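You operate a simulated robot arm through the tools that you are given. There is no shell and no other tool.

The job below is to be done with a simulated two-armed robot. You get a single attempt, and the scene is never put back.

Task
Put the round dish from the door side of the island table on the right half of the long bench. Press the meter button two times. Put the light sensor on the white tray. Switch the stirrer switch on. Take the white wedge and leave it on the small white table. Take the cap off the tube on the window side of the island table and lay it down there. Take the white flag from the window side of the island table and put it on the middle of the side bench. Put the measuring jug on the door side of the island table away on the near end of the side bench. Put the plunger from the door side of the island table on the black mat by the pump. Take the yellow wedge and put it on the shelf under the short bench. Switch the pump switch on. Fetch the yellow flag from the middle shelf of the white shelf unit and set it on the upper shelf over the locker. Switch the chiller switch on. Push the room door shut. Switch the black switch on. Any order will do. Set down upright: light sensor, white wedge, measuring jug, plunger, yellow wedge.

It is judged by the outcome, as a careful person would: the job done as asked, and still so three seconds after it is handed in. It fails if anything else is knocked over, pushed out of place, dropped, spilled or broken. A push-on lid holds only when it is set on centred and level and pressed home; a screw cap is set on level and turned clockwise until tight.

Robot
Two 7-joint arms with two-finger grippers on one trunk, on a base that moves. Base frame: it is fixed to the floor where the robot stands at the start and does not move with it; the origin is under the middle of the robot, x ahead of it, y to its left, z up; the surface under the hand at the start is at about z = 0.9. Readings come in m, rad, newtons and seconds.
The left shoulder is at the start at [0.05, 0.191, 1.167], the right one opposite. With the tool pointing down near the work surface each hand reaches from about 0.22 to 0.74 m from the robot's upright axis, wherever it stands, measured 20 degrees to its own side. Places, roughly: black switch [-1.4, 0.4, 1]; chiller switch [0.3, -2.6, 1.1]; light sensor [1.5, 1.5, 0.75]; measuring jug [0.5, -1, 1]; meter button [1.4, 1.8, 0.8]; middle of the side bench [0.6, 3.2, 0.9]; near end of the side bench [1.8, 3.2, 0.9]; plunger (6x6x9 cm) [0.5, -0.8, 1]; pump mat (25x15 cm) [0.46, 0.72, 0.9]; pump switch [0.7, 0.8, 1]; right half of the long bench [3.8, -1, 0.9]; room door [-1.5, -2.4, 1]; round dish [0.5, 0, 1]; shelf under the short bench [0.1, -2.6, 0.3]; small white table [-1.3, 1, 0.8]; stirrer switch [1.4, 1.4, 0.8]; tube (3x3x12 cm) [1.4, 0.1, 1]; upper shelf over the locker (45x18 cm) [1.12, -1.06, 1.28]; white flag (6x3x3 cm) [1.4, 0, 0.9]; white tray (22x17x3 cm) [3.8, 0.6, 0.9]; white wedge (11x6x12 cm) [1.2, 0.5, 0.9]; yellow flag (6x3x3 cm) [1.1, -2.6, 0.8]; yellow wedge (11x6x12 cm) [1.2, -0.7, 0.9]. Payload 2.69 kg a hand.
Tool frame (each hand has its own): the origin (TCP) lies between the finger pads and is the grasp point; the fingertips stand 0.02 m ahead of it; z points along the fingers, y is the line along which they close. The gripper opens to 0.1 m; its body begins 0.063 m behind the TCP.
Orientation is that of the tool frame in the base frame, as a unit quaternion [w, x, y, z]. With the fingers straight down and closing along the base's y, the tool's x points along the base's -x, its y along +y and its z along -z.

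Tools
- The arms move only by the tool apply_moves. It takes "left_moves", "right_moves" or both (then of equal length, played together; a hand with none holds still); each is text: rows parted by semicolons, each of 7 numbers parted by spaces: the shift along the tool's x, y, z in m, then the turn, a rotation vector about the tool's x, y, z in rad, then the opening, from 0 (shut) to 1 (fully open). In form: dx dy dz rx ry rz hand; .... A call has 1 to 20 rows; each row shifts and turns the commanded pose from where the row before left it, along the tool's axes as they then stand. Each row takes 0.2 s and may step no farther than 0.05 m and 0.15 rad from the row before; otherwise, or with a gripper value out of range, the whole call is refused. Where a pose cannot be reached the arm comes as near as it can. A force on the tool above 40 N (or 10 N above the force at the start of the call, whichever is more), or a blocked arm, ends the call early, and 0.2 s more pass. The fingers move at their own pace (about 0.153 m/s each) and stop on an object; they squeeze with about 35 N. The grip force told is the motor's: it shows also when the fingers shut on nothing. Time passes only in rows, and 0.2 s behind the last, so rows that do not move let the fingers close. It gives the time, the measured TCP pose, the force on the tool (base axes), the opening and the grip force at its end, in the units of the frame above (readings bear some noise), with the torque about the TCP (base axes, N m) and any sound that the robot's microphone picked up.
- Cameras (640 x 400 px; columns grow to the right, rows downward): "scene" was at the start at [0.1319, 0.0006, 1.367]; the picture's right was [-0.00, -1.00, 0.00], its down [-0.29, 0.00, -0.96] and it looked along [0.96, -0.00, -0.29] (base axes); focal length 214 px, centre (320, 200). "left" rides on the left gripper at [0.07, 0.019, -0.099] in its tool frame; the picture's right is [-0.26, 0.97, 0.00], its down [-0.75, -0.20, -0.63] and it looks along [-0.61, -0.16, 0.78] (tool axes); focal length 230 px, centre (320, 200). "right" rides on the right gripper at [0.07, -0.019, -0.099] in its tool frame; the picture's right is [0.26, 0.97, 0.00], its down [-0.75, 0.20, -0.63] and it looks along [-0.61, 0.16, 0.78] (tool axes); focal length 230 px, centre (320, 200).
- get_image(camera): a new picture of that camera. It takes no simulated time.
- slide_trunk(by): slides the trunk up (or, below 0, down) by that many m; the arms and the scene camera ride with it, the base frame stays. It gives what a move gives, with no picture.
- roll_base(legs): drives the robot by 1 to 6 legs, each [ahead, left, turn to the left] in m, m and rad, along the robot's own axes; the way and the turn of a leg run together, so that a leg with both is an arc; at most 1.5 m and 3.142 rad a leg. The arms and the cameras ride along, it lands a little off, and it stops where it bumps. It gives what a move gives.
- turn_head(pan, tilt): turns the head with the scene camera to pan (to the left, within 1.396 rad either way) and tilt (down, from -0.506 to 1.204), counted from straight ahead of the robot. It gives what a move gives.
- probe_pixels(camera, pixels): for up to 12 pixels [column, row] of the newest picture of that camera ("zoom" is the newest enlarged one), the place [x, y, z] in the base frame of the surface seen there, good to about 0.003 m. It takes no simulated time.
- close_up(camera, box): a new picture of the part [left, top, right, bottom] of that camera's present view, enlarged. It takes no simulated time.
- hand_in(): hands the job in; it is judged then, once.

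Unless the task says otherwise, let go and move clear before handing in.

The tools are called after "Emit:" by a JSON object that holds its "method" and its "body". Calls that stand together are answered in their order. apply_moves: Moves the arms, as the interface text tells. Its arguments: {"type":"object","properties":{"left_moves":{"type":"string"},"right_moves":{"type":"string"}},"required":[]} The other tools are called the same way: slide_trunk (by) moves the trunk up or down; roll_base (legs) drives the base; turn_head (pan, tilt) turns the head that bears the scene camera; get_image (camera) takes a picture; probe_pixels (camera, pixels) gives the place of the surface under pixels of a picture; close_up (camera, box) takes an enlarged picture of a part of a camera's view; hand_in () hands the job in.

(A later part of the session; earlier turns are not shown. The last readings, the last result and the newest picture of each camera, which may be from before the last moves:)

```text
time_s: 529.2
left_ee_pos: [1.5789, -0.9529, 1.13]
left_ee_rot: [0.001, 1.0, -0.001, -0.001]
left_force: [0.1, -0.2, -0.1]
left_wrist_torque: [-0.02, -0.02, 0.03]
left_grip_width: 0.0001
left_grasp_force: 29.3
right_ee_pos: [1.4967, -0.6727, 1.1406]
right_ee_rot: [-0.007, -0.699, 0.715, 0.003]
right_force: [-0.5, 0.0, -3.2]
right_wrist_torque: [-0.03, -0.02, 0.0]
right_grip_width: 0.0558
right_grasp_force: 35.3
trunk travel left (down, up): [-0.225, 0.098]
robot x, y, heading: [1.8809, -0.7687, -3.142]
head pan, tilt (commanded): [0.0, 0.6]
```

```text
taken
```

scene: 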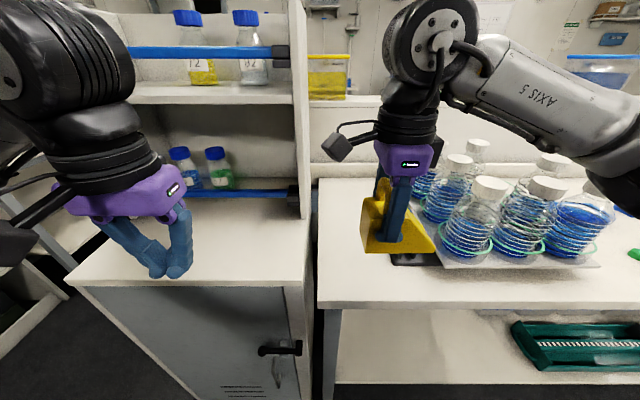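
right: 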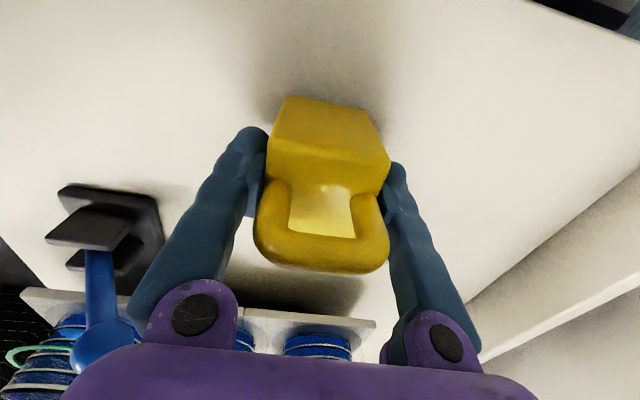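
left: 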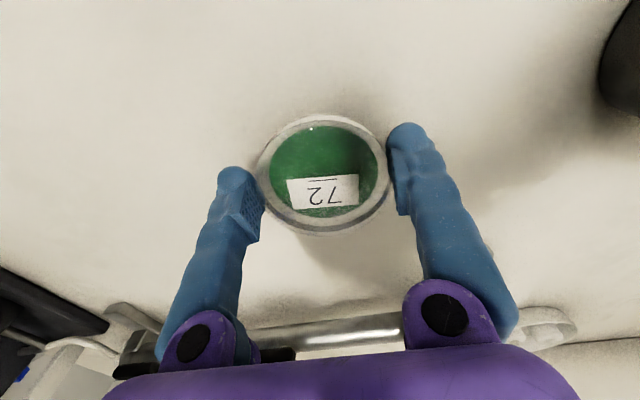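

Since the locker is in view, I'll probe the upper shelf, its rail and bottles now for later use.

Emit:
{"method": "close_up", "body": {"camera": "scene", "box": [80, 0, 320, 220]}}

Emit:
{"method": "probe_pixels", "body": {"camera": "scene", "pixels": [[220, 98], [220, 85], [200, 53], [270, 52], [285, 58], [188, 70], [250, 60], [145, 95], [275, 98], [220, 190], [295, 130], [225, 205]]}}

```text
1.82 times, centred on (200, 110) of scene
```

zoom: 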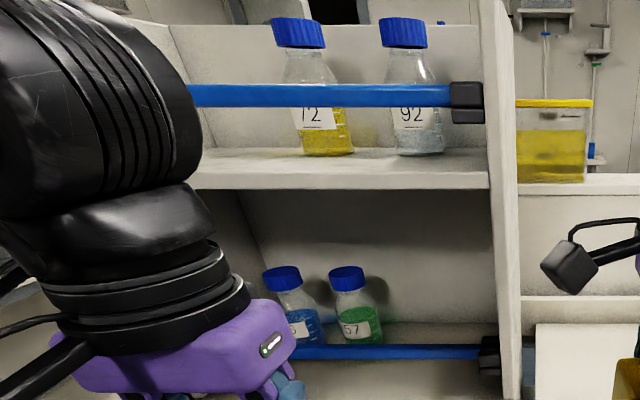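

```text
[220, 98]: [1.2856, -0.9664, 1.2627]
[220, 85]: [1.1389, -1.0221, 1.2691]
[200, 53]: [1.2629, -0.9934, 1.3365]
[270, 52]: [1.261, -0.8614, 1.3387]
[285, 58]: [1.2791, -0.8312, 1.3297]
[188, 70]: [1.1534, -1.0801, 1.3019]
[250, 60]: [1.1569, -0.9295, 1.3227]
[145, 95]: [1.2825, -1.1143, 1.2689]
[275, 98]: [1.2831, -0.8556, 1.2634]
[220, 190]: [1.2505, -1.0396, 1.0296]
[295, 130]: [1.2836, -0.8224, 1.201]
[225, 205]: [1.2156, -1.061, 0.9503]
```

The upper shelf's board is at z≈1.27 with its front edge at x≈1.285; the rail is at x≈1.262, z≈1.337; bottles stand at x≈1.15. I'll also check how far the locker body sticks out.

Emit:
{"method": "probe_pixels", "body": {"camera": "scene", "pixels": [[190, 284], [230, 330], [280, 350], [120, 280], [300, 284], [200, 265], [255, 395], [330, 320]]}}

Emit:
{"method": "roll_base", "body": {"legs": [[-0.3, 0, 0], [0, 0.6, 0], [0, 0.48, 0]]}}

Emit:
{"method": "get_image", "body": {"camera": "scene"}}

```text
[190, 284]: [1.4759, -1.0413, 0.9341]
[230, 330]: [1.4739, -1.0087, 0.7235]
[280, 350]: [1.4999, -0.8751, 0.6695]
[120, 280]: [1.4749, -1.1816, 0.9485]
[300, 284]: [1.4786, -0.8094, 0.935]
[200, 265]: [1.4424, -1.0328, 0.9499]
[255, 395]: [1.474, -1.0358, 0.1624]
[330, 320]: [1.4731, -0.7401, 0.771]
```

```text
time_s: 540.9
left_ee_pos: [1.8751, -2.0246, 1.1306]
left_ee_rot: [0.0, 1.0, -0.007, -0.001]
left_force: [0.2, -0.4, -0.7]
left_wrist_torque: [-0.01, -0.01, -0.01]
left_grip_width: 0.0
left_grasp_force: 29.7
right_ee_pos: [1.7974, -1.7425, 1.1407]
right_ee_rot: [-0.009, -0.693, 0.721, 0.003]
right_force: [0.0, -0.1, -2.7]
right_wrist_torque: [-0.06, 0.0, 0.03]
right_grip_width: 0.0551
right_grasp_force: 35.0
trunk travel left (down, up): [-0.225, 0.098]
robot x, y, heading: [2.1776, -1.8431, 3.131]
head pan, tilt (commanded): [0.0, 0.6]
```

```text
taken
```

scene: 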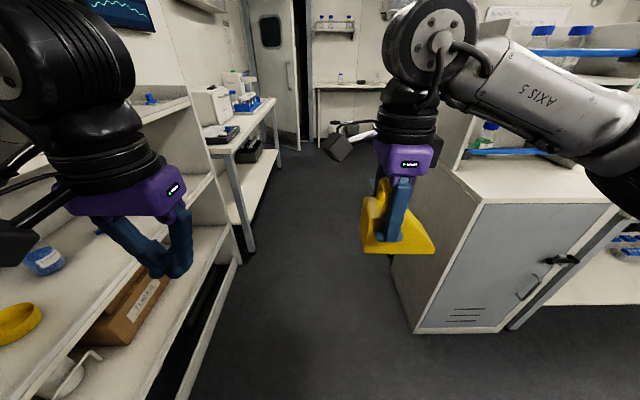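

The locker body's front is at x≈1.476. Now west along the passage to the short bench, then turn left to face it.

Emit:
{"method": "roll_base", "body": {"legs": [[0.9, 0, 0.01], [0.88, -0.06, 0], [0, 0, 1.571]]}}

Emit:
{"method": "turn_head", "body": {"pan": 0.0, "tilt": 0.75}}

Emit:
{"method": "get_image", "body": {"camera": "scene"}}

```text
time_s: 553.6
left_ee_pos: [0.5808, -2.095, 1.1302]
left_ee_rot: [0.002, 0.716, 0.698, 0.0]
left_force: [0.2, 0.2, 0.5]
left_wrist_torque: [0.03, -0.01, -0.03]
left_grip_width: 0.0
left_grasp_force: 29.3
right_ee_pos: [0.2989, -2.1716, 1.1398]
right_ee_rot: [0.007, 1.0, -0.023, 0.003]
right_force: [0.2, 0.7, -2.2]
right_wrist_torque: [-0.01, -0.06, -0.01]
right_grip_width: 0.0551
right_grasp_force: 35.3
trunk travel left (down, up): [-0.225, 0.098]
robot x, y, heading: [0.4007, -1.789, -1.59]
head pan, tilt (commanded): [0.0, 0.6]
```

```text
time_s: 554.3
left_ee_pos: [0.5799, -2.0961, 1.1301]
left_ee_rot: [0.001, 0.716, 0.698, -0.001]
left_force: [-0.1, 0.0, 0.4]
left_wrist_torque: [0.01, 0.03, 0.0]
left_grip_width: 0.0
left_grasp_force: 29.5
right_ee_pos: [0.2969, -2.1701, 1.1396]
right_ee_rot: [0.007, 1.0, -0.024, 0.003]
right_force: [-0.3, 0.0, -1.6]
right_wrist_torque: [0.0, -0.03, 0.0]
right_grip_width: 0.055
right_grasp_force: 35.0
trunk travel left (down, up): [-0.225, 0.098]
robot x, y, heading: [0.4019, -1.788, -1.59]
head pan, tilt (commanded): [0.0, 0.75]
```

```text
taken
```

scene: 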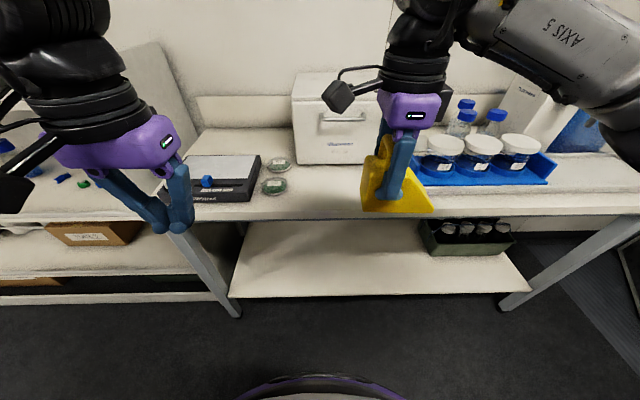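

The lower shelf shows from (240,220) to (530,297) with a green crate at (465,237) and free space on the left. I'll probe the shelf and bench edges.

Emit:
{"method": "probe_pixels", "body": {"camera": "scene", "pixels": [[330, 288], [330, 240], [330, 225], [330, 296], [330, 213], [330, 205], [250, 285], [430, 280], [425, 250], [515, 285], [240, 310], [290, 150]]}}

Emit:
{"method": "close_up", "body": {"camera": "scene", "box": [160, 60, 420, 220]}}

```text
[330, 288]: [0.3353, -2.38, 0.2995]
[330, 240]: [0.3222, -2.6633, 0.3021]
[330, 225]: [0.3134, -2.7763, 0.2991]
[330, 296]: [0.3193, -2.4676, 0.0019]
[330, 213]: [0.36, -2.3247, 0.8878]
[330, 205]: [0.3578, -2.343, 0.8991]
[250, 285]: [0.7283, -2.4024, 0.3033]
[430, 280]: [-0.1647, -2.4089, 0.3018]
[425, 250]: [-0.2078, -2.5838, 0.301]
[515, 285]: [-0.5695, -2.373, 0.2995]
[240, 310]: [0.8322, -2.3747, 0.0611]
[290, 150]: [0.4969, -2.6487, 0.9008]
```

```text
2.46 times, centred on (290, 140) of scene
```

zoom: 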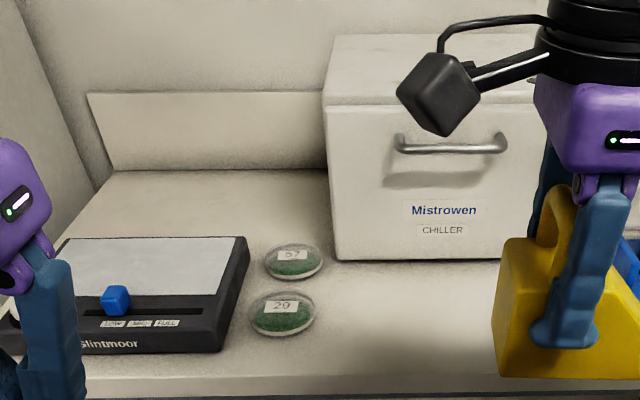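

Bench top z=0.90 with its front edge at y≈-2.325; the shelf is at z=0.30 from y≈-2.37 back. I'll check my own base's front edge below the camera before lowering the arm there.

Emit:
{"method": "turn_head", "body": {"pan": 0.0, "tilt": 1.2}}

Emit:
{"method": "get_image", "body": {"camera": "scene"}}

Emit:
{"method": "probe_pixels", "body": {"camera": "scene", "pixels": [[320, 300], [320, 280], [320, 265], [250, 290], [400, 290], [320, 340], [200, 330], [440, 330]]}}

```text
time_s: 555.2
left_ee_pos: [0.5795, -2.0965, 1.1298]
left_ee_rot: [0.002, 0.716, 0.698, 0.001]
left_force: [-0.5, -0.2, 0.0]
left_wrist_torque: [-0.01, -0.01, -0.02]
left_grip_width: 0.0001
left_grasp_force: 29.6
right_ee_pos: [0.2967, -2.1704, 1.14]
right_ee_rot: [0.006, 1.0, -0.024, 0.003]
right_force: [0.2, -0.4, -2.4]
right_wrist_torque: [0.01, 0.01, 0.01]
right_grip_width: 0.0549
right_grasp_force: 35.1
trunk travel left (down, up): [-0.225, 0.098]
robot x, y, heading: [0.4031, -1.7878, -1.591]
head pan, tilt (commanded): [0.0, 1.201]
```

```text
taken
```

scene: 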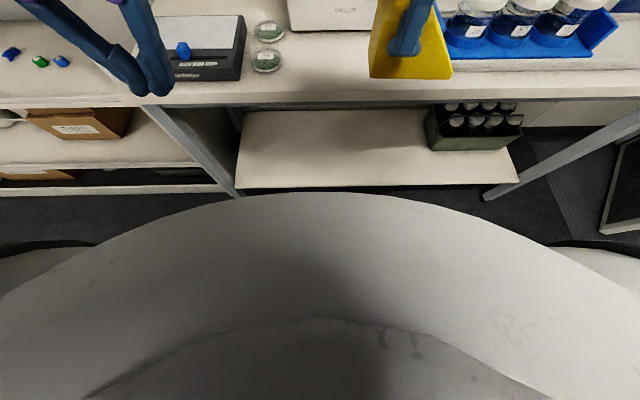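

```text
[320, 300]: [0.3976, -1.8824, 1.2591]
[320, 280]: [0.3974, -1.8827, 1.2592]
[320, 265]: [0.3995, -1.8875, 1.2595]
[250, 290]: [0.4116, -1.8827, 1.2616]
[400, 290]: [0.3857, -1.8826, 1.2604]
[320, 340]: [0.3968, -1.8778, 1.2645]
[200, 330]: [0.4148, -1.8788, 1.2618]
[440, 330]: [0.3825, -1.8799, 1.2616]
```

My chest hides the base, so I'll stay cautious: lower the arm well ahead of the base. First I'll raise the left hand, back up 8 cm and slide the trunk down.

Emit:
{"method": "apply_moves", "body": {"left_moves": "0 0 -0.04 0 0 0 0; 0 0 -0.04 0 0 0 0; 0 0 -0.04 0 0 0 0; 0 0 -0.04 0 0 0 0; 0 0 -0.03 0 0 0 0; 0 0 0 0 0 0 0"}}

Emit:
{"method": "roll_base", "body": {"legs": [[-0.08, 0, 0.02]]}}

Emit:
{"method": "slide_trunk", "body": {"by": -0.22}}

Emit:
{"method": "turn_head", "body": {"pan": -0.2, "tilt": 0.8}}

Emit:
{"method": "get_image", "body": {"camera": "scene"}}

```text
time_s: 556.6
left_ee_pos: [0.5783, -2.0926, 1.3197]
left_ee_rot: [0.001, 0.716, 0.698, 0.0]
left_force: [0.3, -0.2, -0.6]
left_wrist_torque: [0.0, -0.03, -0.01]
left_grip_width: 0.0001
left_grasp_force: 28.8
right_ee_pos: [0.2994, -2.1708, 1.1391]
right_ee_rot: [0.007, 1.0, -0.023, 0.003]
right_force: [-0.6, 0.6, -2.5]
right_wrist_torque: [0.03, -0.02, -0.05]
right_grip_width: 0.0551
right_grasp_force: 35.5
trunk travel left (down, up): [-0.225, 0.098]
robot x, y, heading: [0.4027, -1.7915, -1.594]
head pan, tilt (commanded): [0.0, 1.201]
```

```text
time_s: 557.7
left_ee_pos: [0.5851, -2.0109, 1.3202]
left_ee_rot: [0.002, 0.708, 0.707, 0.0]
left_force: [0.0, -0.8, 0.6]
left_wrist_torque: [-0.02, -0.01, -0.02]
left_grip_width: 0.0
left_grasp_force: 29.3
right_ee_pos: [0.307, -2.093, 1.1409]
right_ee_rot: [0.007, 1.0, -0.013, 0.003]
right_force: [-0.1, -0.1, -2.0]
right_wrist_torque: [-0.02, -0.04, 0.01]
right_grip_width: 0.0551
right_grasp_force: 34.8
trunk travel left (down, up): [-0.225, 0.098]
robot x, y, heading: [0.3995, -1.7115, -1.571]
head pan, tilt (commanded): [0.0, 1.201]
```

```text
time_s: 560.0
left_ee_pos: [0.5854, -2.0115, 1.0995]
left_ee_rot: [0.002, 0.709, 0.706, 0.0]
left_force: [0.0, 0.0, 0.0]
left_wrist_torque: [0.02, -0.02, -0.01]
left_grip_width: 0.0
left_grasp_force: 29.9
right_ee_pos: [0.3064, -2.0937, 0.9204]
right_ee_rot: [0.007, 1.0, -0.014, 0.003]
right_force: [-0.3, -0.7, -3.4]
right_wrist_torque: [0.0, -0.05, 0.0]
right_grip_width: 0.055
right_grasp_force: 34.7
trunk travel left (down, up): [-0.005, 0.318]
robot x, y, heading: [0.4037, -1.7129, -1.573]
head pan, tilt (commanded): [0.0, 1.201]
```

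```text
time_s: 560.9
left_ee_pos: [0.586, -2.0104, 1.0995]
left_ee_rot: [0.003, 0.708, 0.706, 0.0]
left_force: [0.0, 0.8, 0.3]
left_wrist_torque: [0.01, 0.0, 0.01]
left_grip_width: 0.0
left_grasp_force: 29.4
right_ee_pos: [0.3063, -2.0945, 0.9209]
right_ee_rot: [0.006, 1.0, -0.013, 0.003]
right_force: [-0.9, -0.5, -2.0]
right_wrist_torque: [0.03, -0.05, -0.04]
right_grip_width: 0.0548
right_grasp_force: 35.1
trunk travel left (down, up): [-0.005, 0.318]
robot x, y, heading: [0.4024, -1.7104, -1.57]
head pan, tilt (commanded): [-0.201, 0.799]
```

```text
taken
```

scene: 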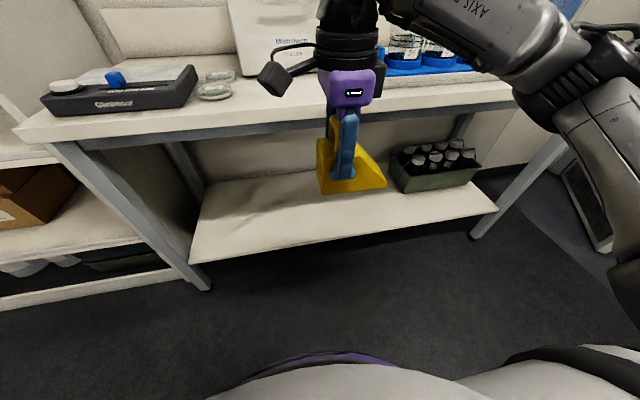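

Good view of the shelf. I'll extend the right hand 10 cm and lower it in front of the bench, in stages.

Emit:
{"method": "apply_moves", "body": {"right_moves": "0 0.045 0 0 0 0 0.3; 0 0.045 0 0 0 0 0.3; 0 0 0.045 0 0 0 0.3; 0 0 0.045 0 0 0 0.3; 0 0 0.045 0 0 0 0.3; 0 0 0.045 0 0 0 0.3; 0 0 0.045 0 0 0 0.3; 0 0 0.045 0 0 0 0.3; 0 0 0 0 0 0 0.3"}}

Emit:
{"method": "get_image", "body": {"camera": "scene"}}

Emit:
{"method": "get_image", "body": {"camera": "right"}}

```text
time_s: 562.9
left_ee_pos: [0.5847, -2.0101, 1.1001]
left_ee_rot: [0.001, 0.708, 0.707, 0.0]
left_force: [-0.5, 0.5, -0.8]
left_wrist_torque: [0.03, 0.01, 0.01]
left_grip_width: 0.0
left_grasp_force: 29.6
right_ee_pos: [0.3063, -2.1875, 0.6529]
right_ee_rot: [0.008, 1.0, -0.012, 0.003]
right_force: [-0.5, 0.3, -2.8]
right_wrist_torque: [0.01, -0.03, 0.03]
right_grip_width: 0.0549
right_grasp_force: 34.8
trunk travel left (down, up): [-0.005, 0.318]
robot x, y, heading: [0.4042, -1.7087, -1.569]
head pan, tilt (commanded): [-0.201, 0.799]
```

```text
taken
```

scene: 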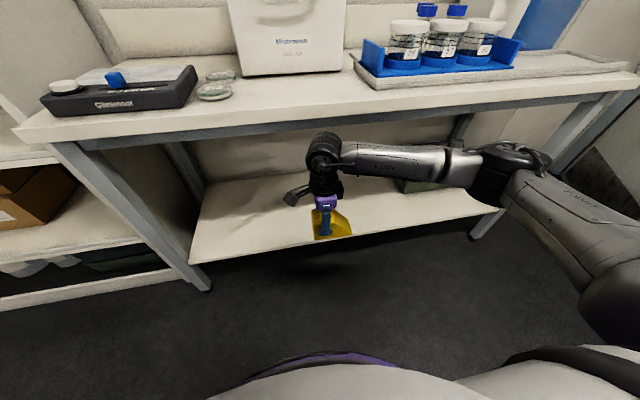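

```text
taken
```

right: 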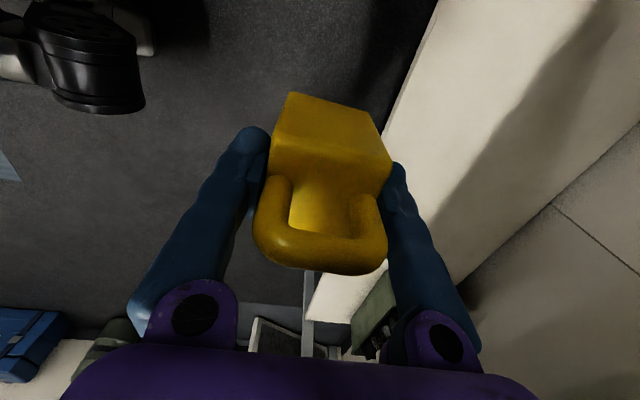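

The wedge hangs in front of the shelf at the right level. I'll probe the dark shape at (90,60), which should be my own base, to know its height and reach.

Emit:
{"method": "probe_pixels", "body": {"camera": "right", "pixels": [[90, 60], [130, 95], [60, 105], [140, 30], [20, 60], [100, 20]]}}

Emit:
{"method": "apply_moves", "body": {"right_moves": "0 0 0.04 0 0 0 0.3; 0 0 0.04 0 0 0 0.3; 0 0 0.04 0 0 0 0.3; 0 0 0.04 0 0 0 0.3; 0 0 0.04 0 0 0 0.3; 0 0 0.03 0 0 0 0.3; 0 0 0 0 0 0 0.3"}}

Emit:
{"method": "get_image", "body": {"camera": "scene"}}

Emit:
{"method": "get_image", "body": {"camera": "right"}}

```text
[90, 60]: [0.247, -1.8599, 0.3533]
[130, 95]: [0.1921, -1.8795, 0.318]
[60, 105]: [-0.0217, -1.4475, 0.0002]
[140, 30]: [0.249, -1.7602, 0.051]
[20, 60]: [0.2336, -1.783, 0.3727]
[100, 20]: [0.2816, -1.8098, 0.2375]
```

```text
time_s: 564.5
left_ee_pos: [0.5866, -2.0114, 1.1]
left_ee_rot: [0.001, 0.708, 0.706, 0.0]
left_force: [0.7, 0.0, 0.0]
left_wrist_torque: [0.03, 0.0, 0.0]
left_grip_width: 0.0
left_grasp_force: 29.5
right_ee_pos: [0.3081, -2.1894, 0.4218]
right_ee_rot: [0.007, 1.0, -0.014, 0.002]
right_force: [0.5, 0.4, -2.4]
right_wrist_torque: [-0.01, -0.01, 0.0]
right_grip_width: 0.0546
right_grasp_force: 34.7
trunk travel left (down, up): [-0.005, 0.318]
robot x, y, heading: [0.4016, -1.7079, -1.574]
head pan, tilt (commanded): [-0.201, 0.799]
```

```text
taken
```

scene: 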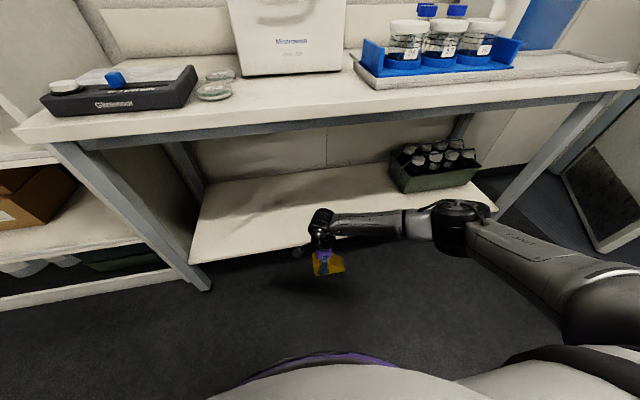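

```text
taken
```

right: 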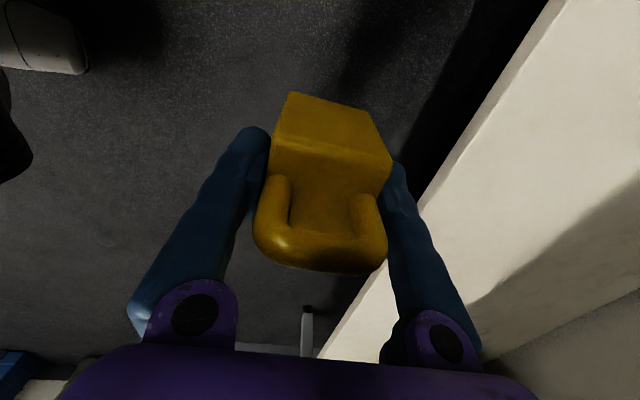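

The base is slim there, so there's room. I'll roll 15 cm forward so the wedge enters under the bench just above the shelf.

Emit:
{"method": "roll_base", "body": {"legs": [[0.15, 0, 0]]}}

Emit:
{"method": "get_image", "body": {"camera": "scene"}}

Emit:
{"method": "get_image", "body": {"camera": "right"}}

```text
time_s: 565.8
left_ee_pos: [0.5847, -2.161, 1.0997]
left_ee_rot: [0.001, 0.708, 0.706, 0.001]
left_force: [0.2, 1.2, -0.6]
left_wrist_torque: [0.01, -0.03, 0.0]
left_grip_width: 0.0001
left_grasp_force: 29.3
right_ee_pos: [0.3079, -2.3428, 0.4224]
right_ee_rot: [0.007, 1.0, -0.013, 0.004]
right_force: [0.5, -0.5, -3.4]
right_wrist_torque: [-0.01, -0.02, 0.01]
right_grip_width: 0.0551
right_grasp_force: 34.9
trunk travel left (down, up): [-0.005, 0.318]
robot x, y, heading: [0.3992, -1.8611, -1.568]
head pan, tilt (commanded): [-0.201, 0.799]
```

```text
taken
```

scene: 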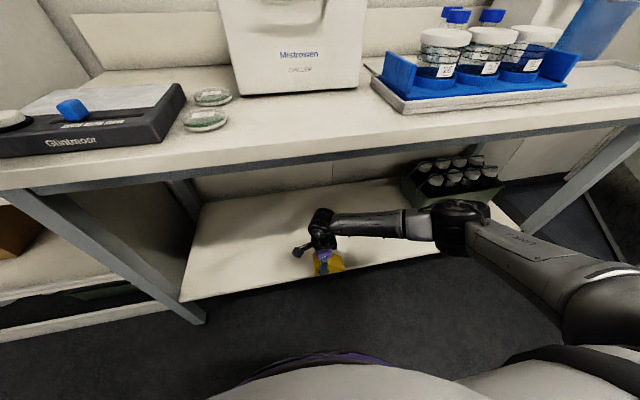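

```text
taken
```

right: 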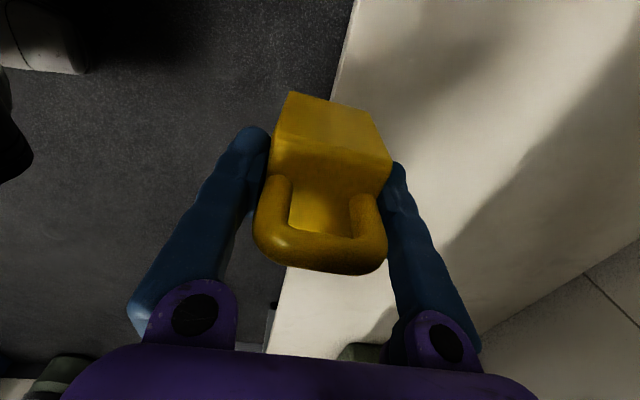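

Clear so far. I'll extend the hand 11 cm further in and lower toward the shelf.

Emit:
{"method": "apply_moves", "body": {"right_moves": "0 0.037 0 0 0 0 0.3; 0 0.037 0 0 0 0 0.3; 0 0.036 0 0 0 0 0.3; 0 0 0.03 0 0 0 0.3; 0 0 0.015 0 0 0 0.3; 0 0 0 0 0 0 0.3"}}

Emit:
{"method": "get_image", "body": {"camera": "scene"}}

Emit:
{"method": "get_image", "body": {"camera": "right"}}

```text
time_s: 567.2
left_ee_pos: [0.585, -2.1606, 1.099]
left_ee_rot: [0.001, 0.707, 0.707, 0.0]
left_force: [-0.4, -0.7, -0.4]
left_wrist_torque: [0.02, -0.02, 0.03]
left_grip_width: 0.0002
left_grasp_force: 29.3
right_ee_pos: [0.3041, -2.4415, 0.3957]
right_ee_rot: [0.005, 1.0, -0.012, 0.003]
right_force: [-0.8, -0.5, -2.8]
right_wrist_torque: [-0.01, -0.02, 0.01]
right_grip_width: 0.055
right_grasp_force: 34.7
right hand out of reach, approached as far as the arm can: row 4, 5
trunk travel left (down, up): [-0.005, 0.318]
robot x, y, heading: [0.4035, -1.8612, -1.572]
head pan, tilt (commanded): [-0.201, 0.799]
```

```text
taken
```

scene: 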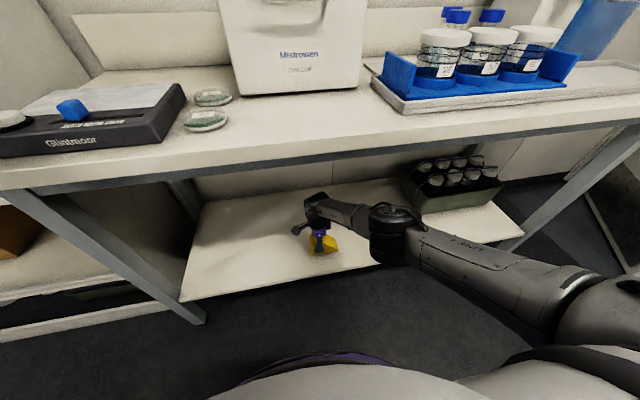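

```text
taken
```

right: 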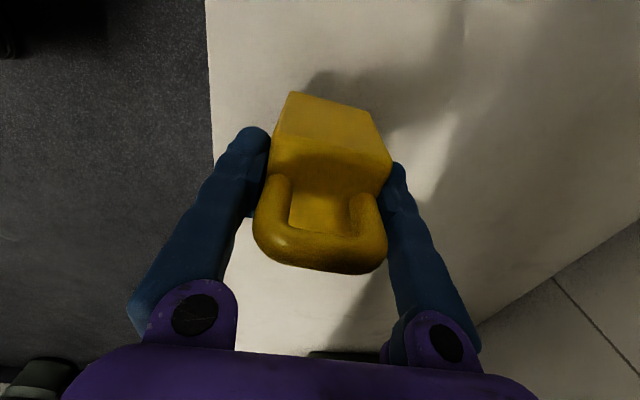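

The arm is at its reach limit at this height. I'll roll 6 cm closer and compensate by drawing the hand back, then lower.

Emit:
{"method": "roll_base", "body": {"legs": [[0.06, 0, 0]]}}

Emit:
{"method": "apply_moves", "body": {"right_moves": "0 -0.025 0 0 0 0 0.3; 0 -0.02 0 0 0 0 0.3; 0 0 0.01 0 0 0 0.3; 0 0 0.01 0 0 0 0.3; 0 0 0.008 0 0 0 0.3; 0 0 0 0 0 0 0.3"}}

Emit:
{"method": "close_up", "body": {"camera": "scene", "box": [180, 150, 440, 330]}}

```text
time_s: 568.2
left_ee_pos: [0.5854, -2.2211, 1.0994]
left_ee_rot: [0.001, 0.708, 0.707, 0.0]
left_force: [-0.3, 0.3, 0.0]
left_wrist_torque: [-0.01, 0.05, -0.01]
left_grip_width: 0.0
left_grasp_force: 29.6
right_ee_pos: [0.3035, -2.4993, 0.3962]
right_ee_rot: [0.006, 1.0, -0.013, 0.004]
right_force: [-0.9, 1.1, -1.6]
right_wrist_torque: [-0.01, -0.03, -0.01]
right_grip_width: 0.0553
right_grasp_force: 35.1
trunk travel left (down, up): [-0.005, 0.318]
robot x, y, heading: [0.4019, -1.9174, -1.571]
head pan, tilt (commanded): [-0.201, 0.799]
```

```text
time_s: 569.6
left_ee_pos: [0.5859, -2.2206, 1.0987]
left_ee_rot: [0.002, 0.707, 0.707, 0.001]
left_force: [-0.2, -0.7, -1.3]
left_wrist_torque: [-0.02, 0.05, 0.05]
left_grip_width: 0.0002
left_grasp_force: 29.1
right_ee_pos: [0.305, -2.4543, 0.3664]
right_ee_rot: [0.007, 1.0, -0.014, 0.003]
right_force: [0.6, 0.4, -3.0]
right_wrist_torque: [-0.03, -0.01, 0.01]
right_grip_width: 0.055
right_grasp_force: 35.4
trunk travel left (down, up): [-0.005, 0.318]
robot x, y, heading: [0.4053, -1.9198, -1.567]
head pan, tilt (commanded): [-0.201, 0.799]
```

```text
2.22 times, centred on (310, 240) of scene
```

zoom: 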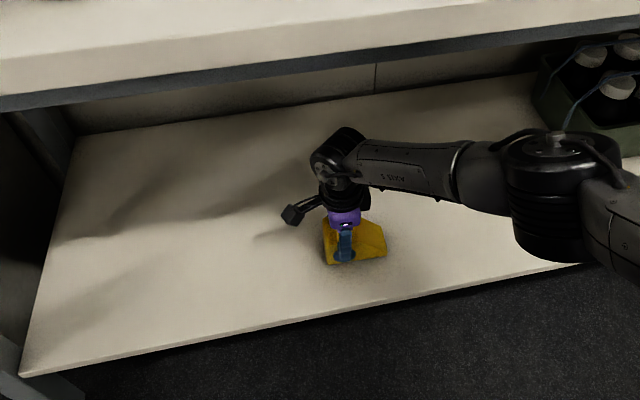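

The wedge is a few millimetres above the shelf at (0.305,-2.454). I'll lower to contact.

Emit:
{"method": "apply_moves", "body": {"right_moves": "0 0 0.003 0 0 0 0.3; 0 0 0.002 0 0 0 0.3; 0 0 0.002 0 0 0 0.3; 0 0 0.001 0 0 0 0.3; 0 0 0 0 0 0 0.3"}}

```text
time_s: 570.8
left_ee_pos: [0.586, -2.2188, 1.1002]
left_ee_rot: [0.003, 0.708, 0.706, -0.001]
left_force: [0.4, 0.4, -0.2]
left_wrist_torque: [0.01, 0.01, -0.01]
left_grip_width: 0.0003
left_grasp_force: 29.5
right_ee_pos: [0.3055, -2.4554, 0.3601]
right_ee_rot: [0.007, 1.0, -0.013, 0.004]
right_force: [-1.4, 3.7, 22.2]
right_wrist_torque: [0.89, 0.24, -0.06]
right_grip_width: 0.0548
right_grasp_force: 35.2
trunk travel left (down, up): [-0.005, 0.318]
robot x, y, heading: [0.4073, -1.9221, -1.57]
head pan, tilt (commanded): [-0.201, 0.799]
```

Contact at 22 N. Before releasing I'll check the height of the bench's apron above my forearm.

Emit:
{"method": "get_image", "body": {"camera": "scene"}}

Emit:
{"method": "probe_pixels", "body": {"camera": "scene", "pixels": [[250, 180], [250, 186], [250, 172], [350, 165], [350, 170], [330, 212], [380, 232], [420, 215]]}}

```text
taken
```

scene: 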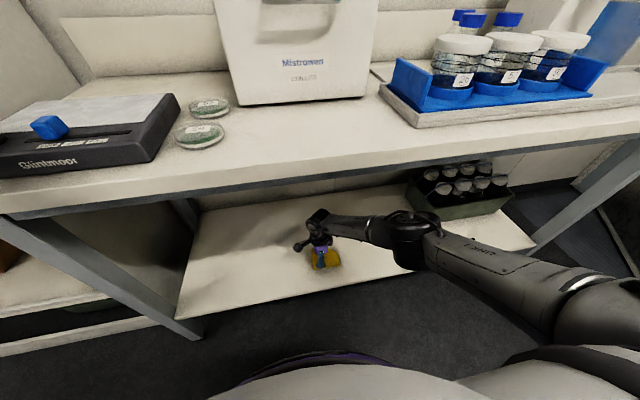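

```text
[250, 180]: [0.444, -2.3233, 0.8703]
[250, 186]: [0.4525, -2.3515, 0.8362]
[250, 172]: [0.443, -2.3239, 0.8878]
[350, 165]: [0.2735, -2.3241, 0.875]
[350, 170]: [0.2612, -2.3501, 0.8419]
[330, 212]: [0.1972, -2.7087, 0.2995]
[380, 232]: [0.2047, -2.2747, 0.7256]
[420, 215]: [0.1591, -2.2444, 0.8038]
```

The apron's underside is at about 0.83, only a little above my forearm, so rather than raising I'll release and slide the hand sideways (+x) off the wedge's tall end.

Emit:
{"method": "apply_moves", "body": {"right_moves": "0 0 -0.002 0 0 0 0.4; 0 0 0 0 0 0 0.8; 0 0 0 0 0 0 1; 0 0 0 0 0 0 1; 0.02 0 0 0 0 0 1; 0.03 0 0 0 0 0 1; 0.03 0 0 0 0 0 1; 0.02 0 0 0 0 0 1; 0 0 0 0 0 0 1"}}

Emit:
{"method": "get_image", "body": {"camera": "right"}}

Emit:
{"method": "close_up", "body": {"camera": "scene", "box": [220, 180, 440, 330]}}

```text
time_s: 572.8
left_ee_pos: [0.5867, -2.219, 1.1001]
left_ee_rot: [0.002, 0.708, 0.706, 0.0]
left_force: [0.2, 0.2, 0.1]
left_wrist_torque: [0.0, 0.0, 0.0]
left_grip_width: 0.0
left_grasp_force: 29.8
right_ee_pos: [0.3873, -2.4469, 0.3674]
right_ee_rot: [0.007, 1.0, -0.013, 0.003]
right_force: [0.2, -0.9, 0.3]
right_wrist_torque: [0.0, 0.0, -0.01]
right_grip_width: 0.1003
right_grasp_force: 0.1
right hand out of reach, approached as far as the arm can: row 7, 8
trunk travel left (down, up): [-0.005, 0.318]
robot x, y, heading: [0.4047, -1.9193, -1.571]
head pan, tilt (commanded): [-0.201, 0.799]
```

```text
taken
```

right: 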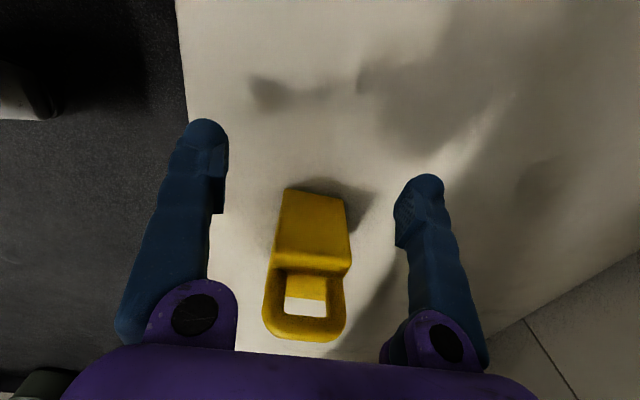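

```text
2.67 times, centred on (330, 255) of scene
```

zoom: 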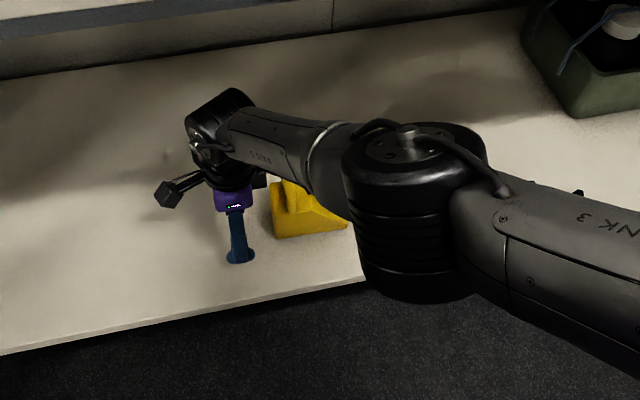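

The wedge stands upright on the shelf and the hand is clear of it. I'll draw the hand back toward me, then back the base away.

Emit:
{"method": "apply_moves", "body": {"right_moves": "0 -0.03 0 0 0 0 1; 0 -0.04 0 0 0 0 1; 0 -0.04 0 0 0 0 1; 0 0 0 0 0 0 1"}}

Emit:
{"method": "roll_base", "body": {"legs": [[-0.19, 0, 0]]}}

Emit:
{"method": "get_image", "body": {"camera": "scene"}}

```text
time_s: 573.8
left_ee_pos: [0.5854, -2.2199, 1.1003]
left_ee_rot: [0.001, 0.707, 0.707, 0.0]
left_force: [0.7, 0.9, -0.6]
left_wrist_torque: [-0.03, 0.01, -0.02]
left_grip_width: 0.0
left_grasp_force: 29.6
right_ee_pos: [0.3891, -2.3368, 0.3663]
right_ee_rot: [0.006, 1.0, -0.014, 0.002]
right_force: [-0.2, 0.2, -0.3]
right_wrist_torque: [0.0, 0.03, 0.02]
right_grip_width: 0.1002
right_grasp_force: 0.1
trunk travel left (down, up): [-0.005, 0.318]
robot x, y, heading: [0.4042, -1.921, -1.569]
head pan, tilt (commanded): [-0.201, 0.799]
```

```text
time_s: 575.4
left_ee_pos: [0.5861, -2.0265, 1.0996]
left_ee_rot: [0.002, 0.709, 0.705, -0.001]
left_force: [-1.2, 0.3, 0.3]
left_wrist_torque: [-0.05, 0.01, -0.01]
left_grip_width: 0.0
left_grasp_force: 29.4
right_ee_pos: [0.3895, -2.1442, 0.3673]
right_ee_rot: [0.007, 1.0, -0.014, 0.004]
right_force: [0.1, 0.1, 0.2]
right_wrist_torque: [0.0, 0.0, -0.03]
right_grip_width: 0.0999
right_grasp_force: 0.1
trunk travel left (down, up): [-0.005, 0.318]
robot x, y, heading: [0.4051, -1.7265, -1.574]
head pan, tilt (commanded): [-0.201, 0.799]
```

```text
taken
```

scene: 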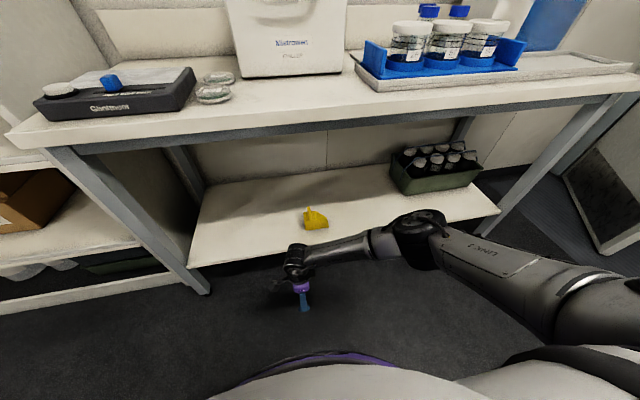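

The yellow wedge sits upright on the shelf. I'll raise the right hand and the trunk again, then look at the chiller.

Emit:
{"method": "apply_moves", "body": {"right_moves": "0 0 -0.045 0 0 0 0.5; 0 0 -0.045 0 0 0 0; 0 0 -0.045 0 0 0 0; 0 0 -0.045 0 0 0 0; 0 0 -0.045 0 0 0 0; 0 0 -0.045 0 0 0 0; 0 0 -0.045 0 0 0 0; 0 0 -0.045 0 0 0 0; 0 0 -0.045 0 0 0 0; 0 0 -0.045 0 0 0 0; 0 0 -0.045 0 0 0 0; 0 0 -0.045 0 0 0 0; 0 0 -0.045 0 0 0 0"}}

Emit:
{"method": "slide_trunk", "body": {"by": 0.22}}

Emit:
{"method": "apply_moves", "body": {"right_moves": "0 0 0 0 0 -0.1428 0; 0 0 0 0 0 -0.1428 0; 0 0 0 0 0 -0.1428 0; 0 0 0 0 0 -0.1428 0; 0 0 0 0 0 -0.1428 0; 0 0 0 0 0 -0.1428 0; 0 0 0 0 0 -0.1428 0; 0 0 0 0 0 -0.1428 0; 0 0 0 0 0 -0.1428 0; 0 0 0 0 0 -0.1428 0; 0 0 0 0 0 -0.1428 0; -0.02 -0.04 0 0 0 0 0; -0.02 -0.04 0 0 0 0 0; -0.02 -0.04 0 0 0 0 0"}}

Emit:
{"method": "turn_head", "body": {"pan": 0.1, "tilt": 0.5}}

Emit:
{"method": "get_image", "body": {"camera": "scene"}}

```text
time_s: 578.2
left_ee_pos: [0.585, -2.0273, 1.1004]
left_ee_rot: [0.001, 0.709, 0.705, -0.001]
left_force: [-0.6, 0.0, -0.5]
left_wrist_torque: [0.01, 0.01, 0.04]
left_grip_width: 0.0
left_grasp_force: 29.6
right_ee_pos: [0.3838, -2.1369, 0.9525]
right_ee_rot: [0.006, 1.0, -0.013, 0.003]
right_force: [0.5, -0.1, 0.0]
right_wrist_torque: [0.0, -0.01, 0.01]
right_grip_width: 0.0
right_grasp_force: 29.4
trunk travel left (down, up): [-0.005, 0.318]
robot x, y, heading: [0.403, -1.7328, -1.571]
head pan, tilt (commanded): [-0.201, 0.799]
```

```text
time_s: 580.5
left_ee_pos: [0.5854, -2.0268, 1.3196]
left_ee_rot: [0.002, 0.709, 0.705, 0.0]
left_force: [-0.2, -0.1, -0.9]
left_wrist_torque: [0.02, 0.0, 0.02]
left_grip_width: 0.0
left_grasp_force: 29.5
right_ee_pos: [0.3837, -2.1366, 1.1726]
right_ee_rot: [0.007, 1.0, -0.014, 0.003]
right_force: [-0.2, 0.4, -0.1]
right_wrist_torque: [0.03, 0.01, -0.02]
right_grip_width: 0.0
right_grasp_force: 29.8
trunk travel left (down, up): [-0.225, 0.098]
robot x, y, heading: [0.4047, -1.7315, -1.573]
head pan, tilt (commanded): [-0.201, 0.799]
```

```text
time_s: 583.5
left_ee_pos: [0.5854, -2.0279, 1.3205]
left_ee_rot: [0.002, 0.709, 0.706, 0.0]
left_force: [0.3, -0.7, 0.0]
left_wrist_torque: [-0.01, -0.01, 0.02]
left_grip_width: 0.0
left_grasp_force: 29.5
right_ee_pos: [0.2631, -2.1939, 1.1721]
right_ee_rot: [0.008, 0.717, 0.697, -0.001]
right_force: [0.6, 0.7, -0.3]
right_wrist_torque: [0.0, -0.03, -0.01]
right_grip_width: 0.0002
right_grasp_force: 29.8
trunk travel left (down, up): [-0.225, 0.098]
robot x, y, heading: [0.4051, -1.7252, -1.571]
head pan, tilt (commanded): [-0.201, 0.799]
```

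```text
time_s: 584.3
left_ee_pos: [0.5861, -2.0275, 1.3205]
left_ee_rot: [0.001, 0.709, 0.705, -0.001]
left_force: [0.1, -0.1, 0.2]
left_wrist_torque: [-0.03, -0.02, -0.03]
left_grip_width: 0.0
left_grasp_force: 29.9
right_ee_pos: [0.2645, -2.1931, 1.1715]
right_ee_rot: [0.007, 0.717, 0.697, -0.002]
right_force: [0.5, -1.0, 0.6]
right_wrist_torque: [-0.02, 0.02, 0.02]
right_grip_width: 0.0
right_grasp_force: 29.5
trunk travel left (down, up): [-0.225, 0.098]
robot x, y, heading: [0.4044, -1.7273, -1.571]
head pan, tilt (commanded): [0.099, 0.499]
```

```text
taken
```

scene: 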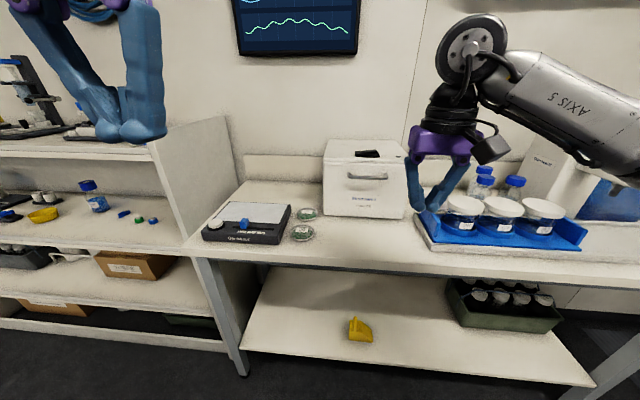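

The chiller's black rocker is on its top at (367,154). I'll zoom in and probe it.

Emit:
{"method": "close_up", "body": {"camera": "scene", "box": [315, 130, 415, 200]}}

Emit:
{"method": "probe_pixels", "body": {"camera": "zoom", "pixels": [[280, 155], [380, 152], [330, 155], [260, 165], [420, 160], [330, 135], [330, 180], [100, 200], [560, 190], [330, 80], [200, 140], [470, 140]]}}

```text
5.71 times, centred on (365, 165) of scene
```

zoom: 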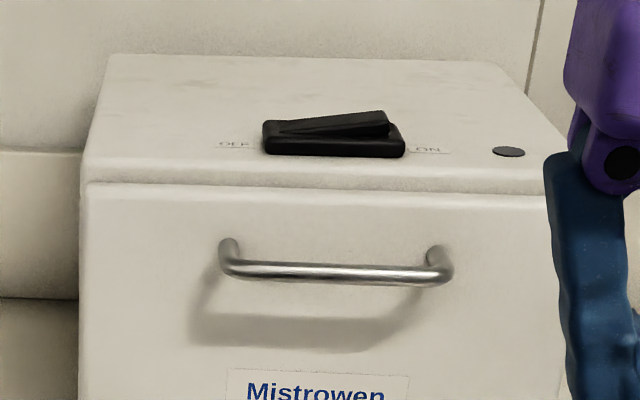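

```text
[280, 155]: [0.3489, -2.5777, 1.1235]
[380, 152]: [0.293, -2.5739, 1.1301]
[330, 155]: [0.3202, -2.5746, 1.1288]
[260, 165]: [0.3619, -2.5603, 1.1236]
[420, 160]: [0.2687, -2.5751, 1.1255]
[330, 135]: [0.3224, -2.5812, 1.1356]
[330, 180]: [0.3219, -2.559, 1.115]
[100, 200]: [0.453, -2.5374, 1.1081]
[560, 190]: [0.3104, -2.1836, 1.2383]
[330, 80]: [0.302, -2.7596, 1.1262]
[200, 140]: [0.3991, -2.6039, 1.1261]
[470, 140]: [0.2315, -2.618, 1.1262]
```

The ON end (robot's right, x≈0.29) of the rocker stands raised, so it's off. I'll raise the trunk 9 cm, roll closer and bring the closed right fingers over the ON end.

Emit:
{"method": "probe_pixels", "body": {"camera": "zoom", "pixels": [[375, 120], [385, 124], [350, 124], [290, 132], [385, 115], [325, 128], [400, 140], [270, 140]]}}

Emit:
{"method": "slide_trunk", "body": {"by": 0.09}}

Emit:
{"method": "roll_base", "body": {"legs": [[0.22, 0, 0]]}}

Emit:
{"method": "get_image", "body": {"camera": "scene"}}

Emit:
{"method": "get_image", "body": {"camera": "right"}}

```text
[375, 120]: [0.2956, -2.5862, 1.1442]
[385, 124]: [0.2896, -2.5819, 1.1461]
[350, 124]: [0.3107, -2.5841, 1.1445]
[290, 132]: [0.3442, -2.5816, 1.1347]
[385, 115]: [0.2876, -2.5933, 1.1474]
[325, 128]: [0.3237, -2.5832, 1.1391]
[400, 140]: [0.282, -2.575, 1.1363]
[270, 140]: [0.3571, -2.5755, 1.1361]
```

```text
time_s: 585.5
left_ee_pos: [0.5859, -2.0275, 1.4095]
left_ee_rot: [0.002, 0.709, 0.705, 0.0]
left_force: [1.1, 0.2, 0.1]
left_wrist_torque: [-0.01, -0.02, 0.01]
left_grip_width: 0.0
left_grasp_force: 29.1
right_ee_pos: [0.2643, -2.1939, 1.2626]
right_ee_rot: [0.007, 0.717, 0.697, -0.002]
right_force: [0.2, -0.3, -0.5]
right_wrist_torque: [-0.03, 0.0, -0.03]
right_grip_width: 0.0
right_grasp_force: 29.1
trunk travel left (down, up): [-0.315, 0.008]
robot x, y, heading: [0.4012, -1.7295, -1.57]
head pan, tilt (commanded): [0.099, 0.499]
```

```text
time_s: 587.2
left_ee_pos: [0.5848, -2.2446, 1.4101]
left_ee_rot: [0.002, 0.709, 0.705, -0.001]
left_force: [0.0, 0.1, 0.6]
left_wrist_torque: [0.0, 0.01, -0.02]
left_grip_width: 0.0
left_grasp_force: 29.3
right_ee_pos: [0.2636, -2.4086, 1.2632]
right_ee_rot: [0.008, 0.716, 0.698, -0.003]
right_force: [0.1, 0.0, 0.1]
right_wrist_torque: [0.02, 0.01, -0.01]
right_grip_width: 0.0001
right_grasp_force: 30.2
trunk travel left (down, up): [-0.315, 0.008]
robot x, y, heading: [0.4017, -1.9432, -1.57]
head pan, tilt (commanded): [0.099, 0.499]
```

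```text
taken
```

scene: 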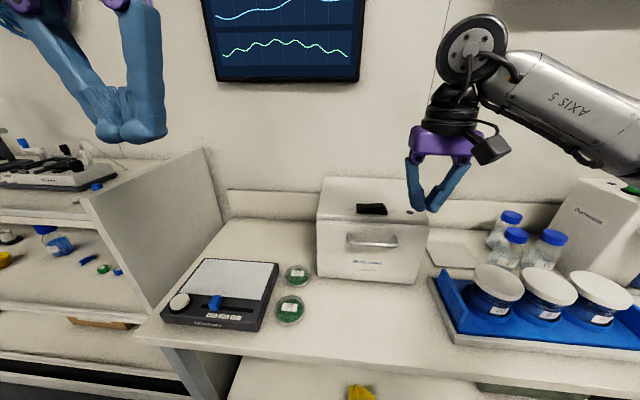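

```text
taken
```

right: 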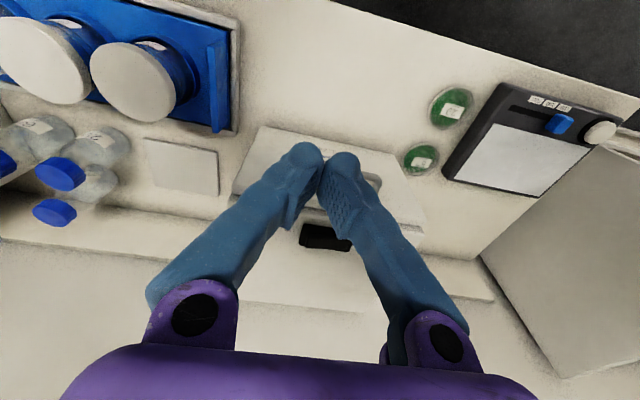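

I'll move the fingers over the ON end at about (0.290,-2.585) and lower to 2 cm above it.

Emit:
{"method": "apply_moves", "body": {"right_moves": "-0.0439 0.0078 0 0 0 0 0; -0.0439 0.0078 0 0 0 0 0; -0.0439 0.0078 0 0 0 0 0; -0.0439 0.0078 0 0 0 0 0; 0 0 0.04 0 0 0 0; 0 0 0.033 0 0 0 0; 0 0 0 0 0 0 0"}}

Emit:
{"method": "get_image", "body": {"camera": "right"}}

Emit:
{"method": "close_up", "body": {"camera": "scene", "box": [310, 140, 450, 260]}}

```text
time_s: 588.8
left_ee_pos: [0.5867, -2.2427, 1.4103]
left_ee_rot: [0.002, 0.708, 0.706, -0.001]
left_force: [0.7, -0.2, 0.3]
left_wrist_torque: [0.0, -0.03, 0.01]
left_grip_width: 0.0
left_grasp_force: 29.5
right_ee_pos: [0.2928, -2.5866, 1.1931]
right_ee_rot: [0.008, 0.717, 0.697, -0.002]
right_force: [-0.2, -0.2, 0.2]
right_wrist_torque: [0.01, -0.02, -0.01]
right_grip_width: 0.0002
right_grasp_force: 29.1
trunk travel left (down, up): [-0.315, 0.008]
robot x, y, heading: [0.4061, -1.9434, -1.576]
head pan, tilt (commanded): [0.099, 0.499]
```

```text
taken
```

right: 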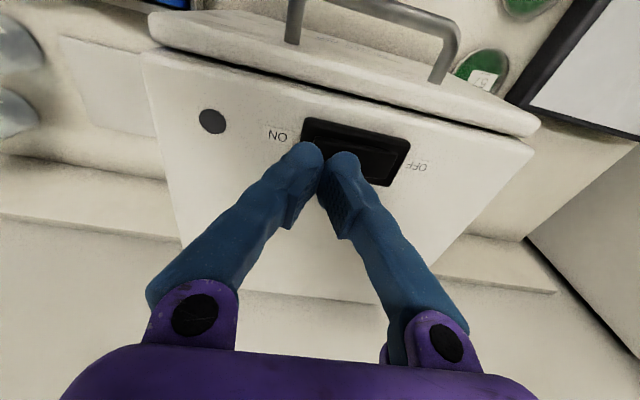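

```text
3.33 times, centred on (380, 200) of scene
```

zoom: 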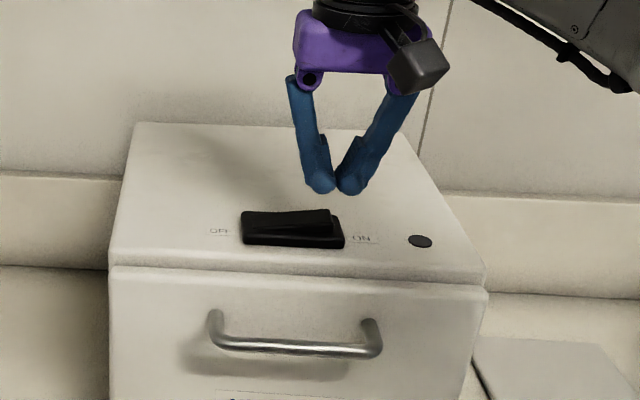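

The ON end is at about (315,135), some 6 mm nearer than the TCP axis. I'll correct and press down in small steps.

Emit:
{"method": "apply_moves", "body": {"right_moves": "0.006 -0.001 0.015 0 0 0 0; 0 0 0.01 0 0 0 0; 0 0 0.005 0 0 0 0; 0 0 0.004 0 0 0 0; 0 0 0.003 0 0 0 0; 0 0 0.002 0 0 0 0; 0 0 0 0 0 0 0"}}

Emit:
{"method": "close_up", "body": {"camera": "scene", "box": [310, 140, 450, 260]}}

```text
time_s: 590.4
left_ee_pos: [0.5864, -2.2418, 1.4102]
left_ee_rot: [0.002, 0.709, 0.706, -0.001]
left_force: [0.2, 0.3, 1.0]
left_wrist_torque: [0.0, -0.01, -0.03]
left_grip_width: 0.0
left_grasp_force: 29.1
right_ee_pos: [0.2905, -2.5791, 1.1552]
right_ee_rot: [0.01, 0.717, 0.697, -0.003]
right_force: [0.0, -3.8, 14.6]
right_wrist_torque: [-0.1, -0.12, -0.1]
right_grip_width: 0.0001
right_grasp_force: 29.6
trunk travel left (down, up): [-0.315, 0.008]
robot x, y, heading: [0.4064, -1.9437, -1.573]
head pan, tilt (commanded): [0.099, 0.499]
heard: click
```

```text
3.33 times, centred on (380, 200) of scene
```

zoom: 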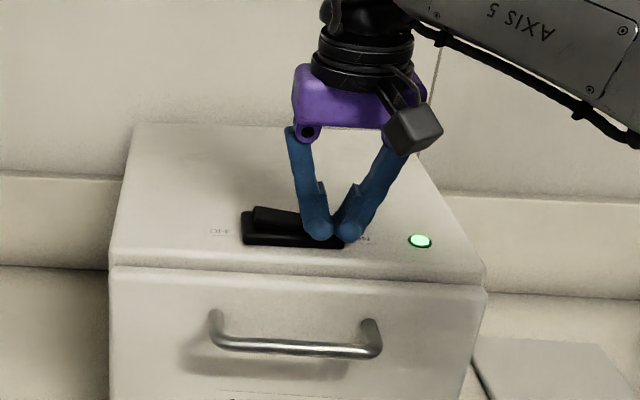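

A click and the chiller's lamp is green. I'll lift and retract the right hand, back off, and slide left in front of the white shelf unit to look at the yellow flag.

Emit:
{"method": "apply_moves", "body": {"right_moves": "0 0 -0.03 0 0 0 0; 0 0 -0.045 0 0 0 0; 0.045 0 -0.02 0 0 0 0; 0.045 0 0 0 0 0 0; 0.045 0 0 0 0 0 0; 0.045 0 0 0 0 0 0; 0.04 0 0 0 0 0 0; 0 0 0 0 0 0 0"}}

Emit:
{"method": "roll_base", "body": {"legs": [[-0.14, 0, 0], [0, 0.75, 0]]}}

Emit:
{"method": "turn_head", "body": {"pan": 0.0, "tilt": 0.6}}

Emit:
{"method": "get_image", "body": {"camera": "scene"}}

```text
time_s: 592.2
left_ee_pos: [0.5865, -2.2426, 1.41]
left_ee_rot: [0.0, 0.708, 0.706, 0.0]
left_force: [0.0, -0.9, 0.0]
left_wrist_torque: [0.01, 0.0, 0.0]
left_grip_width: 0.0
left_grasp_force: 29.8
right_ee_pos: [0.2953, -2.3574, 1.246]
right_ee_rot: [0.007, 0.718, 0.696, -0.002]
right_force: [-0.2, -0.1, 0.9]
right_wrist_torque: [0.0, 0.0, -0.03]
right_grip_width: 0.0
right_grasp_force: 29.8
trunk travel left (down, up): [-0.315, 0.008]
robot x, y, heading: [0.404, -1.9433, -1.575]
head pan, tilt (commanded): [0.099, 0.499]
```

```text
time_s: 600.0
left_ee_pos: [1.3131, -2.1057, 1.4093]
left_ee_rot: [0.0, 0.709, 0.705, -0.001]
left_force: [0.0, -0.5, 0.2]
left_wrist_torque: [0.0, 0.01, -0.02]
left_grip_width: 0.0001
left_grasp_force: 28.7
right_ee_pos: [1.0255, -2.2193, 1.246]
right_ee_rot: [0.007, 0.718, 0.696, -0.003]
right_force: [0.0, -0.8, 0.6]
right_wrist_torque: [-0.02, -0.01, 0.03]
right_grip_width: 0.0
right_grasp_force: 29.7
trunk travel left (down, up): [-0.315, 0.008]
robot x, y, heading: [1.1337, -1.8019, -1.571]
head pan, tilt (commanded): [0.099, 0.499]
```

```text
time_s: 600.6
left_ee_pos: [1.3158, -2.1039, 1.4105]
left_ee_rot: [0.002, 0.709, 0.705, -0.001]
left_force: [-0.2, 0.2, -0.8]
left_wrist_torque: [-0.03, -0.03, -0.05]
left_grip_width: 0.0001
left_grasp_force: 29.8
right_ee_pos: [1.0262, -2.2189, 1.2471]
right_ee_rot: [0.008, 0.717, 0.697, -0.002]
right_force: [0.3, -0.8, 0.0]
right_wrist_torque: [0.04, -0.01, 0.0]
right_grip_width: 0.0
right_grasp_force: 30.1
trunk travel left (down, up): [-0.315, 0.008]
robot x, y, heading: [1.1324, -1.8047, -1.576]
head pan, tilt (commanded): [0.0, 0.6]
```

```text
taken
```

scene: 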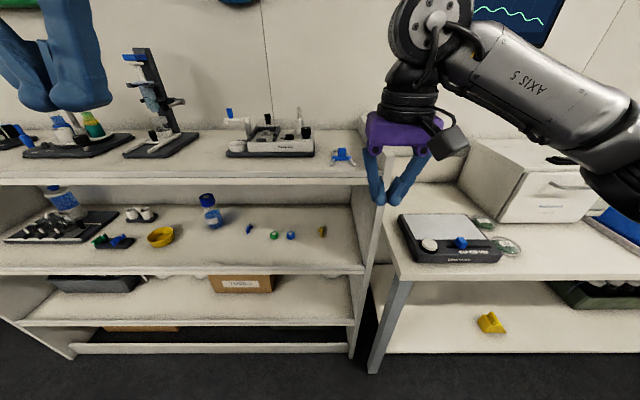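

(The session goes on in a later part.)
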